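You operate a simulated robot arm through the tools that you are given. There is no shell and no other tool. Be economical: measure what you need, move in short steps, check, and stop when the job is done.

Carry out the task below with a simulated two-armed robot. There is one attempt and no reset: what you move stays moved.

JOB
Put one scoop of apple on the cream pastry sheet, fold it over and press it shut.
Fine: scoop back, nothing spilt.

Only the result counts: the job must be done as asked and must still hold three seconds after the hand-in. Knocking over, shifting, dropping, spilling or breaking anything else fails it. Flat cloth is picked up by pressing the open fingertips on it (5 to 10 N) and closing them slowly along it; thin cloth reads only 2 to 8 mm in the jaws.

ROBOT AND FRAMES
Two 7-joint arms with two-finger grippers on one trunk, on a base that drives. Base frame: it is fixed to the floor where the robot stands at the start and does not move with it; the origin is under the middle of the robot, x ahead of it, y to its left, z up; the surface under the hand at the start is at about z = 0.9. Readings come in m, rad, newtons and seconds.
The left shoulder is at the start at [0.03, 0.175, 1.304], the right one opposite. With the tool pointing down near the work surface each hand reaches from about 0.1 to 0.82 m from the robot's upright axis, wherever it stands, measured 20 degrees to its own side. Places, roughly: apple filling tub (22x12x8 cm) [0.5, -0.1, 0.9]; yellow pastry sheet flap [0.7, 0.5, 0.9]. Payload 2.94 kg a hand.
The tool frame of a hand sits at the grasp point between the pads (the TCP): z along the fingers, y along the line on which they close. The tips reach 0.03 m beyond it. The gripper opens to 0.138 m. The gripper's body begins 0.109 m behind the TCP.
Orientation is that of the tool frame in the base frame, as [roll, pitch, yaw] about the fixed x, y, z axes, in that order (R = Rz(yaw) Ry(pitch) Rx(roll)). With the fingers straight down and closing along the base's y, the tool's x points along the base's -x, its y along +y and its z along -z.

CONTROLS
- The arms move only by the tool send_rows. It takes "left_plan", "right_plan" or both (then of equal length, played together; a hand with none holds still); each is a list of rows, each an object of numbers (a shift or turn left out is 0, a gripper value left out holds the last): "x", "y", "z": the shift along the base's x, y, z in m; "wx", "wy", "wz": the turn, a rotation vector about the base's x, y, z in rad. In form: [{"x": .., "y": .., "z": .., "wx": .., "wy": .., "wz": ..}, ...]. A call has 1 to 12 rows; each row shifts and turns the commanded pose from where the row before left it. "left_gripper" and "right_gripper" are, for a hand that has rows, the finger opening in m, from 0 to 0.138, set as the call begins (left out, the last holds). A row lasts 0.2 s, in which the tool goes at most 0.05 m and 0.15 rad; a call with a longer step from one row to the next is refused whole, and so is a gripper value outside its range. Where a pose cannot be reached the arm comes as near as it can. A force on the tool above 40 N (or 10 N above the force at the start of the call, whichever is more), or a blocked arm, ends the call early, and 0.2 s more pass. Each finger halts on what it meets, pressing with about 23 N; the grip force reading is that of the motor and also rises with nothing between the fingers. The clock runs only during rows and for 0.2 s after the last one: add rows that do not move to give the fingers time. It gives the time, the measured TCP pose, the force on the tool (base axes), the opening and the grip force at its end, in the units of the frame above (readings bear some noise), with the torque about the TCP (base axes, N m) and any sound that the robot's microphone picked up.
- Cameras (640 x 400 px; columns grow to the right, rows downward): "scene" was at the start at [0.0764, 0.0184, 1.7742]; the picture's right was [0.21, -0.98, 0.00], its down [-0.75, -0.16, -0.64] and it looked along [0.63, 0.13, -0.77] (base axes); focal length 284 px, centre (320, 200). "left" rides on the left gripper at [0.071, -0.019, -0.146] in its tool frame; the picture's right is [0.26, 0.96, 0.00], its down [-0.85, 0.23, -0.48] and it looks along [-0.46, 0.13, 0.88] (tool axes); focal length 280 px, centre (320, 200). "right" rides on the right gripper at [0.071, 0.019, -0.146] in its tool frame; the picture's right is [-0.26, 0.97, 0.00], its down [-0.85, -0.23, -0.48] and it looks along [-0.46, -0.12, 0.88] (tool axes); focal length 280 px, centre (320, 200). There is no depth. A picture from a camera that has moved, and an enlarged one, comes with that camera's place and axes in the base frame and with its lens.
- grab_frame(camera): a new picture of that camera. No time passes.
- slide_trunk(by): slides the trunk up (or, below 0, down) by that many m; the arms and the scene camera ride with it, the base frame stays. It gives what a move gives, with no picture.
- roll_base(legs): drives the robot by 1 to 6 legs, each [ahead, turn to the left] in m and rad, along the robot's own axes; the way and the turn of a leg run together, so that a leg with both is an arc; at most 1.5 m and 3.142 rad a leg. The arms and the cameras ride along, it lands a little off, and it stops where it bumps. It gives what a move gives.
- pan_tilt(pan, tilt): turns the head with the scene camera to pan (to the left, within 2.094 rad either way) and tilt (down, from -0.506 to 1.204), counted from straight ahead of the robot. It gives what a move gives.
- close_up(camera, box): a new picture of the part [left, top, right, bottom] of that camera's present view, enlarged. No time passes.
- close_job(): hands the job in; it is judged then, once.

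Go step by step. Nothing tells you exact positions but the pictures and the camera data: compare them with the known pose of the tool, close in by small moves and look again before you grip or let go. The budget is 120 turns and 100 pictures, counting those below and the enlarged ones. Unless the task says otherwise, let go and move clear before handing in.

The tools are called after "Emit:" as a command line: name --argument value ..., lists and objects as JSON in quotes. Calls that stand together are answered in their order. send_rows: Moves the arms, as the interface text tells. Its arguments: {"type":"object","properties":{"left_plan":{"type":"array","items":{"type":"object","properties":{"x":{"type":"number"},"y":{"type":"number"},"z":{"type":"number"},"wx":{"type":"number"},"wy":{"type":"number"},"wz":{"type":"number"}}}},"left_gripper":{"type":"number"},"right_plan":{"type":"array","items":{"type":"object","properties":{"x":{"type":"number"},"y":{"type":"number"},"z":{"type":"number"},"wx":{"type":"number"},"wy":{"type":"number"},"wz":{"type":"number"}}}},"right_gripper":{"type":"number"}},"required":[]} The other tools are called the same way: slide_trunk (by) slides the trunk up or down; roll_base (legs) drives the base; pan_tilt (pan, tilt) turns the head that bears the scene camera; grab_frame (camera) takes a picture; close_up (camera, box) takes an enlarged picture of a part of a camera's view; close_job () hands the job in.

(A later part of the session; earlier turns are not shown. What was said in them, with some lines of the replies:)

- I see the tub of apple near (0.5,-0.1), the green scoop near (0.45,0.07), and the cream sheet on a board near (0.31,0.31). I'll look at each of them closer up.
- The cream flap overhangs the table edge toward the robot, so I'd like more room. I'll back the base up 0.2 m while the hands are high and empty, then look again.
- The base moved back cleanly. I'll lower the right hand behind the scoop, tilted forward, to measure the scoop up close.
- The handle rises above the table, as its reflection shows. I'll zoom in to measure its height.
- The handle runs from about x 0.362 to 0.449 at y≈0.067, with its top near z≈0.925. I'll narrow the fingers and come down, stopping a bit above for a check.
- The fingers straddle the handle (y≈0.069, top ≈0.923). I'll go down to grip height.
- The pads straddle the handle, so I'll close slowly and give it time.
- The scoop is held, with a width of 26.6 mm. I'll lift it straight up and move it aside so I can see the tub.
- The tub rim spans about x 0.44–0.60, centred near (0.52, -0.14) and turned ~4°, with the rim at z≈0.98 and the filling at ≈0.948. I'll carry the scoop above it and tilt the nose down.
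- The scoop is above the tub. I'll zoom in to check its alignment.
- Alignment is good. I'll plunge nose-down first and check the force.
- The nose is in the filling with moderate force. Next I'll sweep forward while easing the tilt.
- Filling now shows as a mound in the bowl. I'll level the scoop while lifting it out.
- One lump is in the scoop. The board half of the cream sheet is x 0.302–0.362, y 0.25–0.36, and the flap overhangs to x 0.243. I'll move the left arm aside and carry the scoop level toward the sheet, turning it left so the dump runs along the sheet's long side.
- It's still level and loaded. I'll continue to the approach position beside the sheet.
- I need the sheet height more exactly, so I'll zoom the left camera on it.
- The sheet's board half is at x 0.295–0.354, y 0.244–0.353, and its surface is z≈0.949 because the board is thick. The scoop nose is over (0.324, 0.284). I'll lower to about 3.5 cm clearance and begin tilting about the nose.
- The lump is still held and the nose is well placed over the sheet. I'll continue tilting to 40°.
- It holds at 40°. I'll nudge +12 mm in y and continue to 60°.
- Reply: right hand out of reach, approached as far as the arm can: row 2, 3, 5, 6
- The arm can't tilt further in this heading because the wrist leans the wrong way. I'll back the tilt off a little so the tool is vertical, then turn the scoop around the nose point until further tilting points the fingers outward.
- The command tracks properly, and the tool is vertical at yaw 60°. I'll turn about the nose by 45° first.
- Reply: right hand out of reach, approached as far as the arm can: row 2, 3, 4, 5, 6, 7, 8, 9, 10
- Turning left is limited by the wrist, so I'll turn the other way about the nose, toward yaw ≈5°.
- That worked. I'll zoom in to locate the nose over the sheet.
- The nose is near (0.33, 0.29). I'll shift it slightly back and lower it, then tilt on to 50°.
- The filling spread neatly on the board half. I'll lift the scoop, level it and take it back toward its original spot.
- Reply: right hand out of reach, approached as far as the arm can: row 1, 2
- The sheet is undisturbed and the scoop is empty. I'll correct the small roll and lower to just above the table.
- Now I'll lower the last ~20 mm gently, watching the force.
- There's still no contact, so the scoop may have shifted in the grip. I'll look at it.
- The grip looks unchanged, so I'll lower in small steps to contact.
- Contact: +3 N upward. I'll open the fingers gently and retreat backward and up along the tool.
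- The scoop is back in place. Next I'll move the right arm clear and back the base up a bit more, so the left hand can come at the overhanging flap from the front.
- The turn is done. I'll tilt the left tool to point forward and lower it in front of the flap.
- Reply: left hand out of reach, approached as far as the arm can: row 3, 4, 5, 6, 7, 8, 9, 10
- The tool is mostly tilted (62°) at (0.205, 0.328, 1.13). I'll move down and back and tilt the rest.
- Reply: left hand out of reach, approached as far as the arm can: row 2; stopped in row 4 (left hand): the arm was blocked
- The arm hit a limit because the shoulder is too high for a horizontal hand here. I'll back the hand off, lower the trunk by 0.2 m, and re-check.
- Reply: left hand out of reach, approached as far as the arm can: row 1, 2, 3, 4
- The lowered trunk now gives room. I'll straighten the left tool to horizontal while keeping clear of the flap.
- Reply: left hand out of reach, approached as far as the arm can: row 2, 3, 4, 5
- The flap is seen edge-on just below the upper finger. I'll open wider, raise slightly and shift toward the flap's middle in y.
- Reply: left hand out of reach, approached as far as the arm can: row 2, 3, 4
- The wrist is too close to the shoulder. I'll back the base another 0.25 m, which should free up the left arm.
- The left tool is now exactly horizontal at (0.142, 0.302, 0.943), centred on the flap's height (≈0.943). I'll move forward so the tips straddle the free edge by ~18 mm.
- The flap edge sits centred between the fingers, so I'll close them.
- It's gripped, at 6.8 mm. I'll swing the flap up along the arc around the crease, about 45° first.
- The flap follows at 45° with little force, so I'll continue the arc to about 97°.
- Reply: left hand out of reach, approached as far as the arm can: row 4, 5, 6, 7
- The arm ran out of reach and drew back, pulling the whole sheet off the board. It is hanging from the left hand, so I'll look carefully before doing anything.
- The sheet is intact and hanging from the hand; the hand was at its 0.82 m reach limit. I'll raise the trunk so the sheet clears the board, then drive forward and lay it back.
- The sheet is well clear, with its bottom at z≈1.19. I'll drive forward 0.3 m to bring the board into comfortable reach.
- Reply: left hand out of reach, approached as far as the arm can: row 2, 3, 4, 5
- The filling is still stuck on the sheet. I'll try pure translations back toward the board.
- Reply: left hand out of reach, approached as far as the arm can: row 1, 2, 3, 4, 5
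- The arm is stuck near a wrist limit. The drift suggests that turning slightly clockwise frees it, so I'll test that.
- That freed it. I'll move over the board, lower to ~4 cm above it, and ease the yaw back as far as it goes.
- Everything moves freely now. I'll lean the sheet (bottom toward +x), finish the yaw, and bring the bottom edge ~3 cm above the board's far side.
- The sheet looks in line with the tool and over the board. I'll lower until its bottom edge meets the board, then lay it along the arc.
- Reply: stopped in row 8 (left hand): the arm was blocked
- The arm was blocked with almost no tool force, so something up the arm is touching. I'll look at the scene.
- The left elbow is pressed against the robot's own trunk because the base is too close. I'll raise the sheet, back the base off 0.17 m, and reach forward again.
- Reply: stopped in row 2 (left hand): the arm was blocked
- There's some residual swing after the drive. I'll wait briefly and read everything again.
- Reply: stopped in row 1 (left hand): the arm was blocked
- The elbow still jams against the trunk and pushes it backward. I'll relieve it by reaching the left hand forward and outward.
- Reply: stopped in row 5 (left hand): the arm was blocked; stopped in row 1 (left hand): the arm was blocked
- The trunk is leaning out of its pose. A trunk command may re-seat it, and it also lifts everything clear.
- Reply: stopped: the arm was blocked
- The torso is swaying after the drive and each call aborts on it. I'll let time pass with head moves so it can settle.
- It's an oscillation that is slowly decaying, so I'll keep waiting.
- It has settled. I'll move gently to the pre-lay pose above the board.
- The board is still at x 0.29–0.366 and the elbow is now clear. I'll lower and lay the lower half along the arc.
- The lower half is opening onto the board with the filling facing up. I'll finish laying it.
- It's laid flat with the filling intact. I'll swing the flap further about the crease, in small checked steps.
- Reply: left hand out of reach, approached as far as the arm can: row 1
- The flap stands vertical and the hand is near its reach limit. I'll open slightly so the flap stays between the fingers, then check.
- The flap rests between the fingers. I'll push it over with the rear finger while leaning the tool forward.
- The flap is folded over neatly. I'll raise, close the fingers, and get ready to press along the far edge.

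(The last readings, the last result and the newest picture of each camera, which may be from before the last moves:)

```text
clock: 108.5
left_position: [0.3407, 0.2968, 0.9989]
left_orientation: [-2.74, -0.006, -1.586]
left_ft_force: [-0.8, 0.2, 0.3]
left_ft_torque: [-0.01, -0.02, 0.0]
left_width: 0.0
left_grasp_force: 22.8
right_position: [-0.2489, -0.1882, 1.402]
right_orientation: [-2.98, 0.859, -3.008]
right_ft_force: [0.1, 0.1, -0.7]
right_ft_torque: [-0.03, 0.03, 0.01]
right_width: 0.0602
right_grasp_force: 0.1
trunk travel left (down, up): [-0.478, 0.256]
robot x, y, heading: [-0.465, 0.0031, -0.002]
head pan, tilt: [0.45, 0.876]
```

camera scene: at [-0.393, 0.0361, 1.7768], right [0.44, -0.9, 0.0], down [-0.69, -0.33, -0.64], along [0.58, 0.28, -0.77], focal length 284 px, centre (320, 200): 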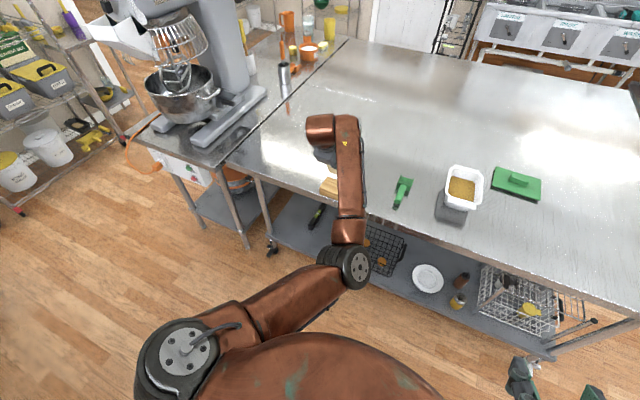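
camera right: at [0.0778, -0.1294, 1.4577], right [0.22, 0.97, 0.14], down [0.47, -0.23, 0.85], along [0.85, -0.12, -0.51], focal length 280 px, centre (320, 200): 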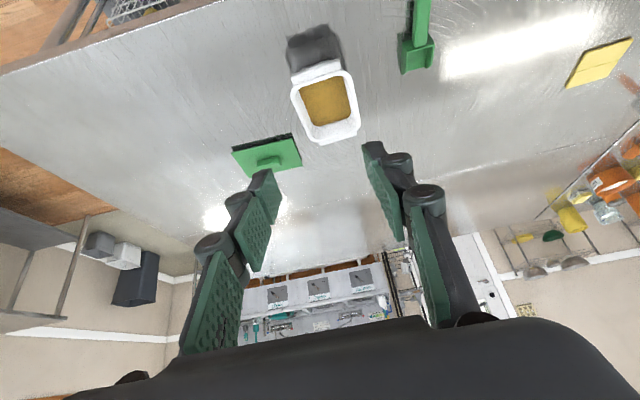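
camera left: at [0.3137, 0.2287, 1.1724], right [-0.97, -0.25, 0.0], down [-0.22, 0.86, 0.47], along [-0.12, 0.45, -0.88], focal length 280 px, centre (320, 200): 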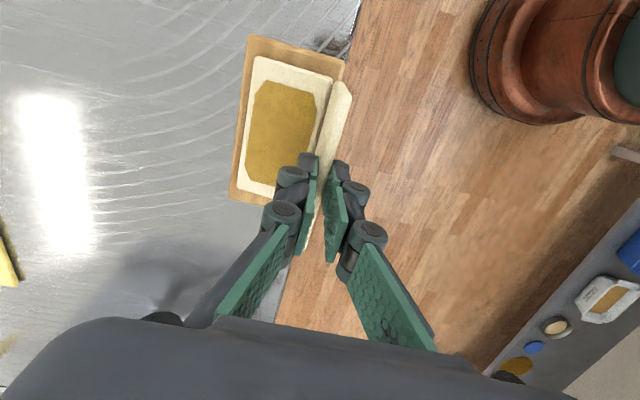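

Emit:
send_rows --left_plan '[{"z": -0.003}, {"z": -0.003}, {}]'

Emit:
close_up --camera "left" --box '[200, 20, 420, 260]'

```text
clock: 109.3
left_position: [0.3411, 0.2977, 0.992]
left_orientation: [-2.741, -0.006, -1.586]
left_ft_force: [0.8, -0.7, 0.9]
left_ft_torque: [-0.01, 0.0, -0.02]
left_width: 0.0
left_grasp_force: 23.5
right_position: [-0.2498, -0.1872, 1.4027]
right_orientation: [-2.978, 0.859, -3.009]
right_ft_force: [-0.8, -0.3, -0.1]
right_ft_torque: [0.01, 0.02, 0.02]
right_width: 0.06
right_grasp_force: 0.1
trunk travel left (down, up): [-0.478, 0.256]
robot x, y, heading: [-0.4633, 0.0012, -0.002]
head pan, tilt: [0.45, 0.876]
```

```text
1.67 times, centred on (310, 140) of left
camera zoom: at [0.3016, 0.2281, 1.1341], right [-0.89, -0.25, -0.38], down [-0.39, 0.86, 0.34], along [0.23, 0.45, -0.86], focal length 467 px, centre (337, 300)
```

zoom: 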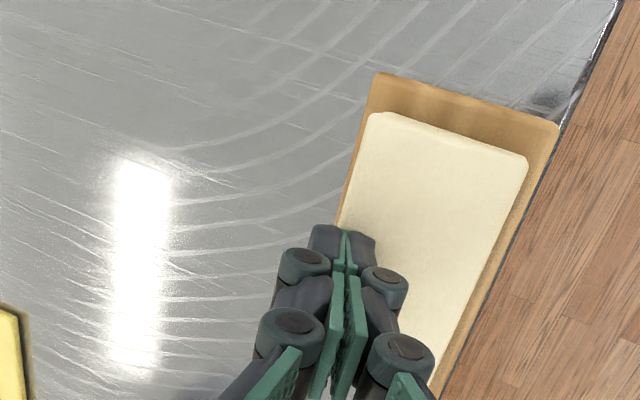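

The tip is right at the far edge. I'll shift back 12 mm onto the sheet and press down.

Emit:
send_rows --left_plan '[{"x": -0.012, "z": 0.003}, {"z": -0.005}, {"z": -0.002}, {"z": -0.002}, {"z": -0.002}, {}]'

```text
clock: 110.7
left_position: [0.3301, 0.2974, 0.9851]
left_orientation: [-2.741, -0.006, -1.585]
left_ft_force: [0.3, 0.0, -0.6]
left_ft_torque: [-0.01, -0.01, -0.01]
left_width: 0.0002
left_grasp_force: 23.2
right_position: [-0.25, -0.1885, 1.4027]
right_orientation: [-2.976, 0.86, -3.007]
right_ft_force: [0.1, -0.7, 0.1]
right_ft_torque: [0.01, 0.0, -0.02]
right_width: 0.0597
right_grasp_force: 0.0
trunk travel left (down, up): [-0.478, 0.256]
robot x, y, heading: [-0.4642, -0.0022, -0.001]
head pan, tilt: [0.45, 0.876]
```

Emit:
send_rows --left_plan '[{"z": -0.002}, {"z": -0.002}, {"z": -0.002}, {}]'

Emit:
send_rows --left_plan '[{"z": -0.0015}, {"z": -0.0015}, {}]'

```text
clock: 111.7
left_position: [0.3306, 0.2977, 0.982]
left_orientation: [-2.733, -0.003, -1.585]
left_ft_force: [2.2, 0.0, 18.5]
left_ft_torque: [-0.03, -0.08, -0.04]
left_width: 0.0002
left_grasp_force: 23.0
right_position: [-0.2498, -0.1895, 1.4036]
right_orientation: [-2.979, 0.859, -3.011]
right_ft_force: [-0.5, -0.4, 0.0]
right_ft_torque: [0.01, 0.01, 0.01]
right_width: 0.0602
right_grasp_force: 0.1
trunk travel left (down, up): [-0.478, 0.256]
robot x, y, heading: [-0.464, 0.0018, 0.001]
head pan, tilt: [0.45, 0.876]
```

```text
clock: 112.5
left_position: [0.3276, 0.2974, 0.9809]
left_orientation: [-2.734, -0.002, -1.586]
left_ft_force: [3.1, 0.5, 28.9]
left_ft_torque: [0.03, -0.16, 0.04]
left_width: 0.0
left_grasp_force: 22.9
right_position: [-0.2534, -0.1884, 1.4027]
right_orientation: [-2.98, 0.861, -3.009]
right_ft_force: [-0.9, 0.1, 0.2]
right_ft_torque: [-0.01, 0.01, -0.01]
right_width: 0.06
right_grasp_force: 0.0
trunk travel left (down, up): [-0.478, 0.256]
robot x, y, heading: [-0.4626, 0.0033, 0.001]
head pan, tilt: [0.45, 0.876]
```

Pressed firmly, 29 N near the middle. I'll add presses along the far edge at both sides and the centre.

Emit:
send_rows --left_plan '[{"z": 0.014}, {"x": 0.01, "y": -0.034}, {"z": -0.008}, {"z": -0.004}, {"z": -0.0015}, {}]'

Emit:
send_rows --left_plan '[{"z": 0.014}, {"y": 0.034}, {"z": -0.009}, {"z": -0.005}, {}, {}]'

Emit:
send_rows --left_plan '[{"z": 0.014}, {"y": 0.034}, {"z": -0.009}, {"z": -0.005}, {}, {}]'

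Emit:
close_up --camera "left" --box '[200, 20, 420, 260]'

```text
clock: 113.9
left_position: [0.3385, 0.2637, 0.9813]
left_orientation: [-2.731, -0.003, -1.586]
left_ft_force: [-0.2, -4.6, 31.9]
left_ft_torque: [-0.11, -0.01, -0.03]
left_width: 0.0002
left_grasp_force: 22.6
right_position: [-0.2539, -0.1891, 1.4039]
right_orientation: [-2.979, 0.861, -3.009]
right_ft_force: [0.0, -0.6, 0.3]
right_ft_torque: [0.04, -0.02, -0.01]
right_width: 0.06
right_grasp_force: 0.0
trunk travel left (down, up): [-0.478, 0.256]
robot x, y, heading: [-0.4627, -0.0002, -0.001]
head pan, tilt: [0.45, 0.876]
```

```text
clock: 115.3
left_position: [0.3387, 0.3005, 0.9816]
left_orientation: [-2.728, -0.003, -1.585]
left_ft_force: [-3.0, 8.5, 32.0]
left_ft_torque: [0.21, -0.03, 0.02]
left_width: 0.0
left_grasp_force: 23.3
right_position: [-0.2536, -0.1873, 1.4038]
right_orientation: [-2.978, 0.862, -3.008]
right_ft_force: [0.4, 0.9, 0.5]
right_ft_torque: [-0.01, 0.01, 0.01]
right_width: 0.06
right_grasp_force: 0.0
trunk travel left (down, up): [-0.478, 0.256]
robot x, y, heading: [-0.4633, -0.0006, 0.0]
head pan, tilt: [0.45, 0.876]
```

```text
clock: 116.7
left_position: [0.3399, 0.3326, 0.9825]
left_orientation: [-2.732, -0.004, -1.585]
left_ft_force: [0.4, -0.1, 27.1]
left_ft_torque: [-0.01, -0.06, 0.01]
left_width: 0.0
left_grasp_force: 23.5
right_position: [-0.251, -0.1885, 1.4038]
right_orientation: [-2.975, 0.861, -3.008]
right_ft_force: [0.3, -0.5, -0.6]
right_ft_torque: [0.03, 0.04, -0.02]
right_width: 0.0599
right_grasp_force: 0.0
trunk travel left (down, up): [-0.478, 0.256]
robot x, y, heading: [-0.4611, 0.0011, -0.002]
head pan, tilt: [0.45, 0.876]
```

```text
1.67 times, centred on (310, 140) of left
camera zoom: at [0.2982, 0.262, 1.1226], right [-0.89, -0.25, -0.38], down [-0.39, 0.86, 0.34], along [0.24, 0.45, -0.86], focal length 467 px, centre (337, 300)
```

zoom: 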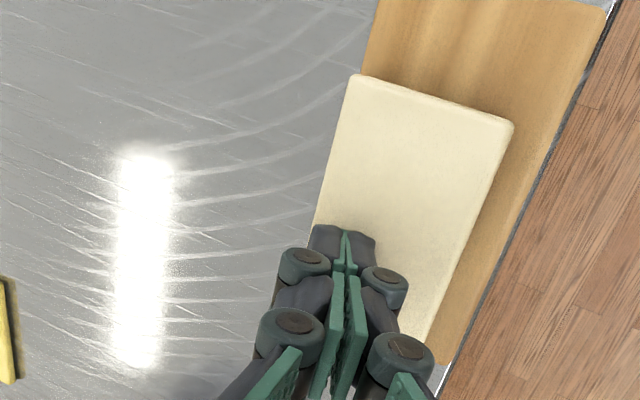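

The sheet slid about 2 cm along the board while I shifted between presses, but it is still on the board and shut. I'll lift straight up, move clear, and inspect.

Emit:
send_rows --left_plan '[{"z": 0.01}, {"z": 0.03}, {"z": 0.04}, {"z": 0.04, "x": -0.02}, {"z": 0.04, "x": -0.03}, {"x": -0.03, "z": 0.02, "y": 0.02}, {"y": 0.03, "x": -0.02}, {"y": 0.03}, {}]'

Emit:
grab_frame --camera "left"

Emit:
grab_frame --camera "scene"

```text
clock: 118.7
left_position: [0.2387, 0.4095, 1.1559]
left_orientation: [-2.741, -0.005, -1.586]
left_ft_force: [0.3, -0.2, -0.2]
left_ft_torque: [0.0, -0.03, 0.02]
left_width: 0.0
left_grasp_force: 23.0
right_position: [-0.2489, -0.187, 1.4027]
right_orientation: [-2.978, 0.857, -3.01]
right_ft_force: [-0.6, 0.9, 0.3]
right_ft_torque: [-0.02, 0.0, 0.0]
right_width: 0.0598
right_grasp_force: 0.0
trunk travel left (down, up): [-0.478, 0.256]
robot x, y, heading: [-0.4647, 0.003, -0.002]
head pan, tilt: [0.45, 0.876]
```

```text
8 pictures are left
camera left: at [0.1991, 0.3399, 1.2978], right [-0.89, -0.25, -0.38], down [-0.39, 0.86, 0.34], along [0.24, 0.45, -0.86], focal length 280 px, centre (320, 200)
```

left: 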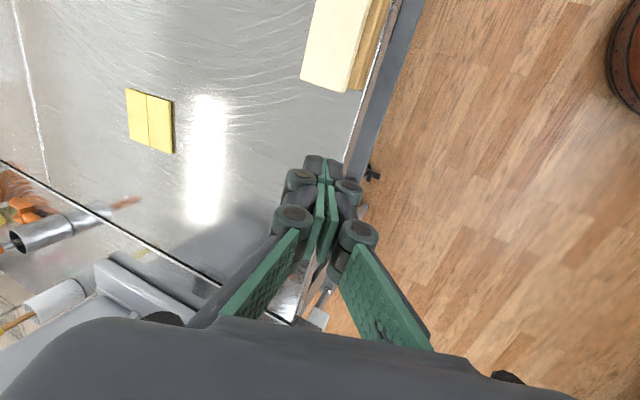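

```text
7 pictures are left
camera scene: at [-0.3934, 0.0355, 1.7769], right [0.43, -0.9, 0.0], down [-0.69, -0.33, -0.64], along [0.58, 0.28, -0.77], focal length 284 px, centre (320, 200)
```

scene: 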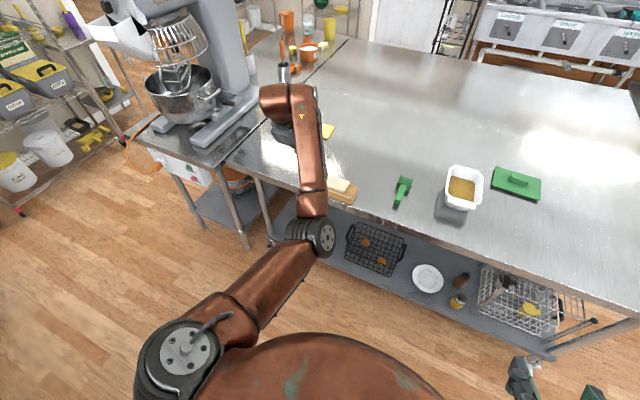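

Emit:
close_up --camera "scene" --box '[290, 140, 450, 240]'

Emit:
close_up --camera "left" --box '[240, 0, 440, 125]'

```text
4.00 times, centred on (370, 190) of scene
camera zoom: at [-0.3934, 0.0355, 1.7769], right [0.43, -0.9, 0.0], down [-0.69, -0.33, -0.64], along [0.58, 0.28, -0.77], focal length 1135 px, centre (120, 240)
```

zoom: 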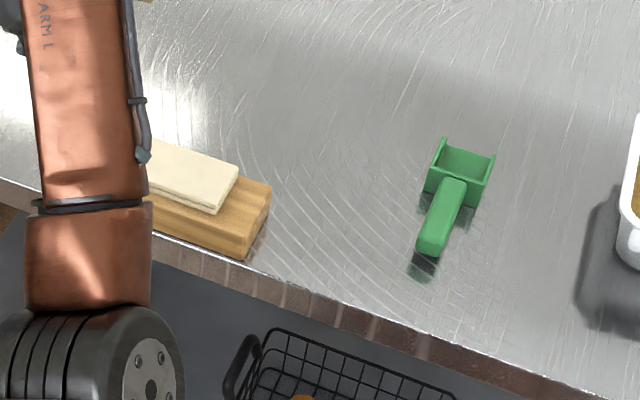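

```text
3.20 times, centred on (340, 62) of left
camera zoom: at [0.1991, 0.3399, 1.2978], right [-0.89, -0.25, -0.38], down [-0.39, 0.86, 0.34], along [0.24, 0.45, -0.86], focal length 897 px, centre (256, 640)
```

zoom: 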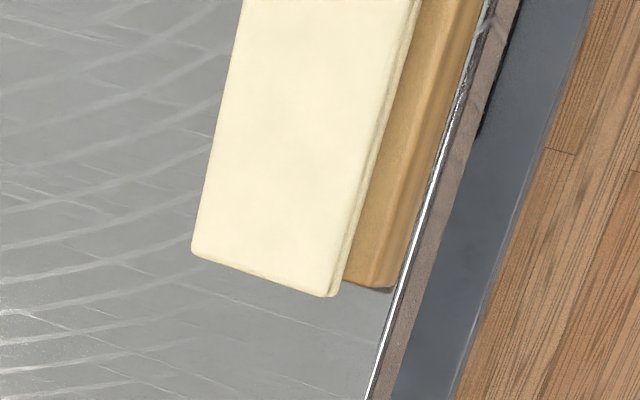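

The pastry lies folded shut on the board, the scoop is back in its place, nothing is spilt, and both hands are clear. I'm handing in.

Emit:
close_job

```text
The job is handed in.
```

I put one scoop of apple on the cream sheet, folded it over, pressed it shut along the far edge and in the middle (about 30 N), and handed the job in. The scoop is back in its place and I saw nothing spilt.

While folding, I accidentally pulled the sheet off its board, with the filling still stuck to it, and laid it back. The pressing then slid it sideways, so it sits about 2 cm from where it started and overhangs the board's left end by about 1 cm.
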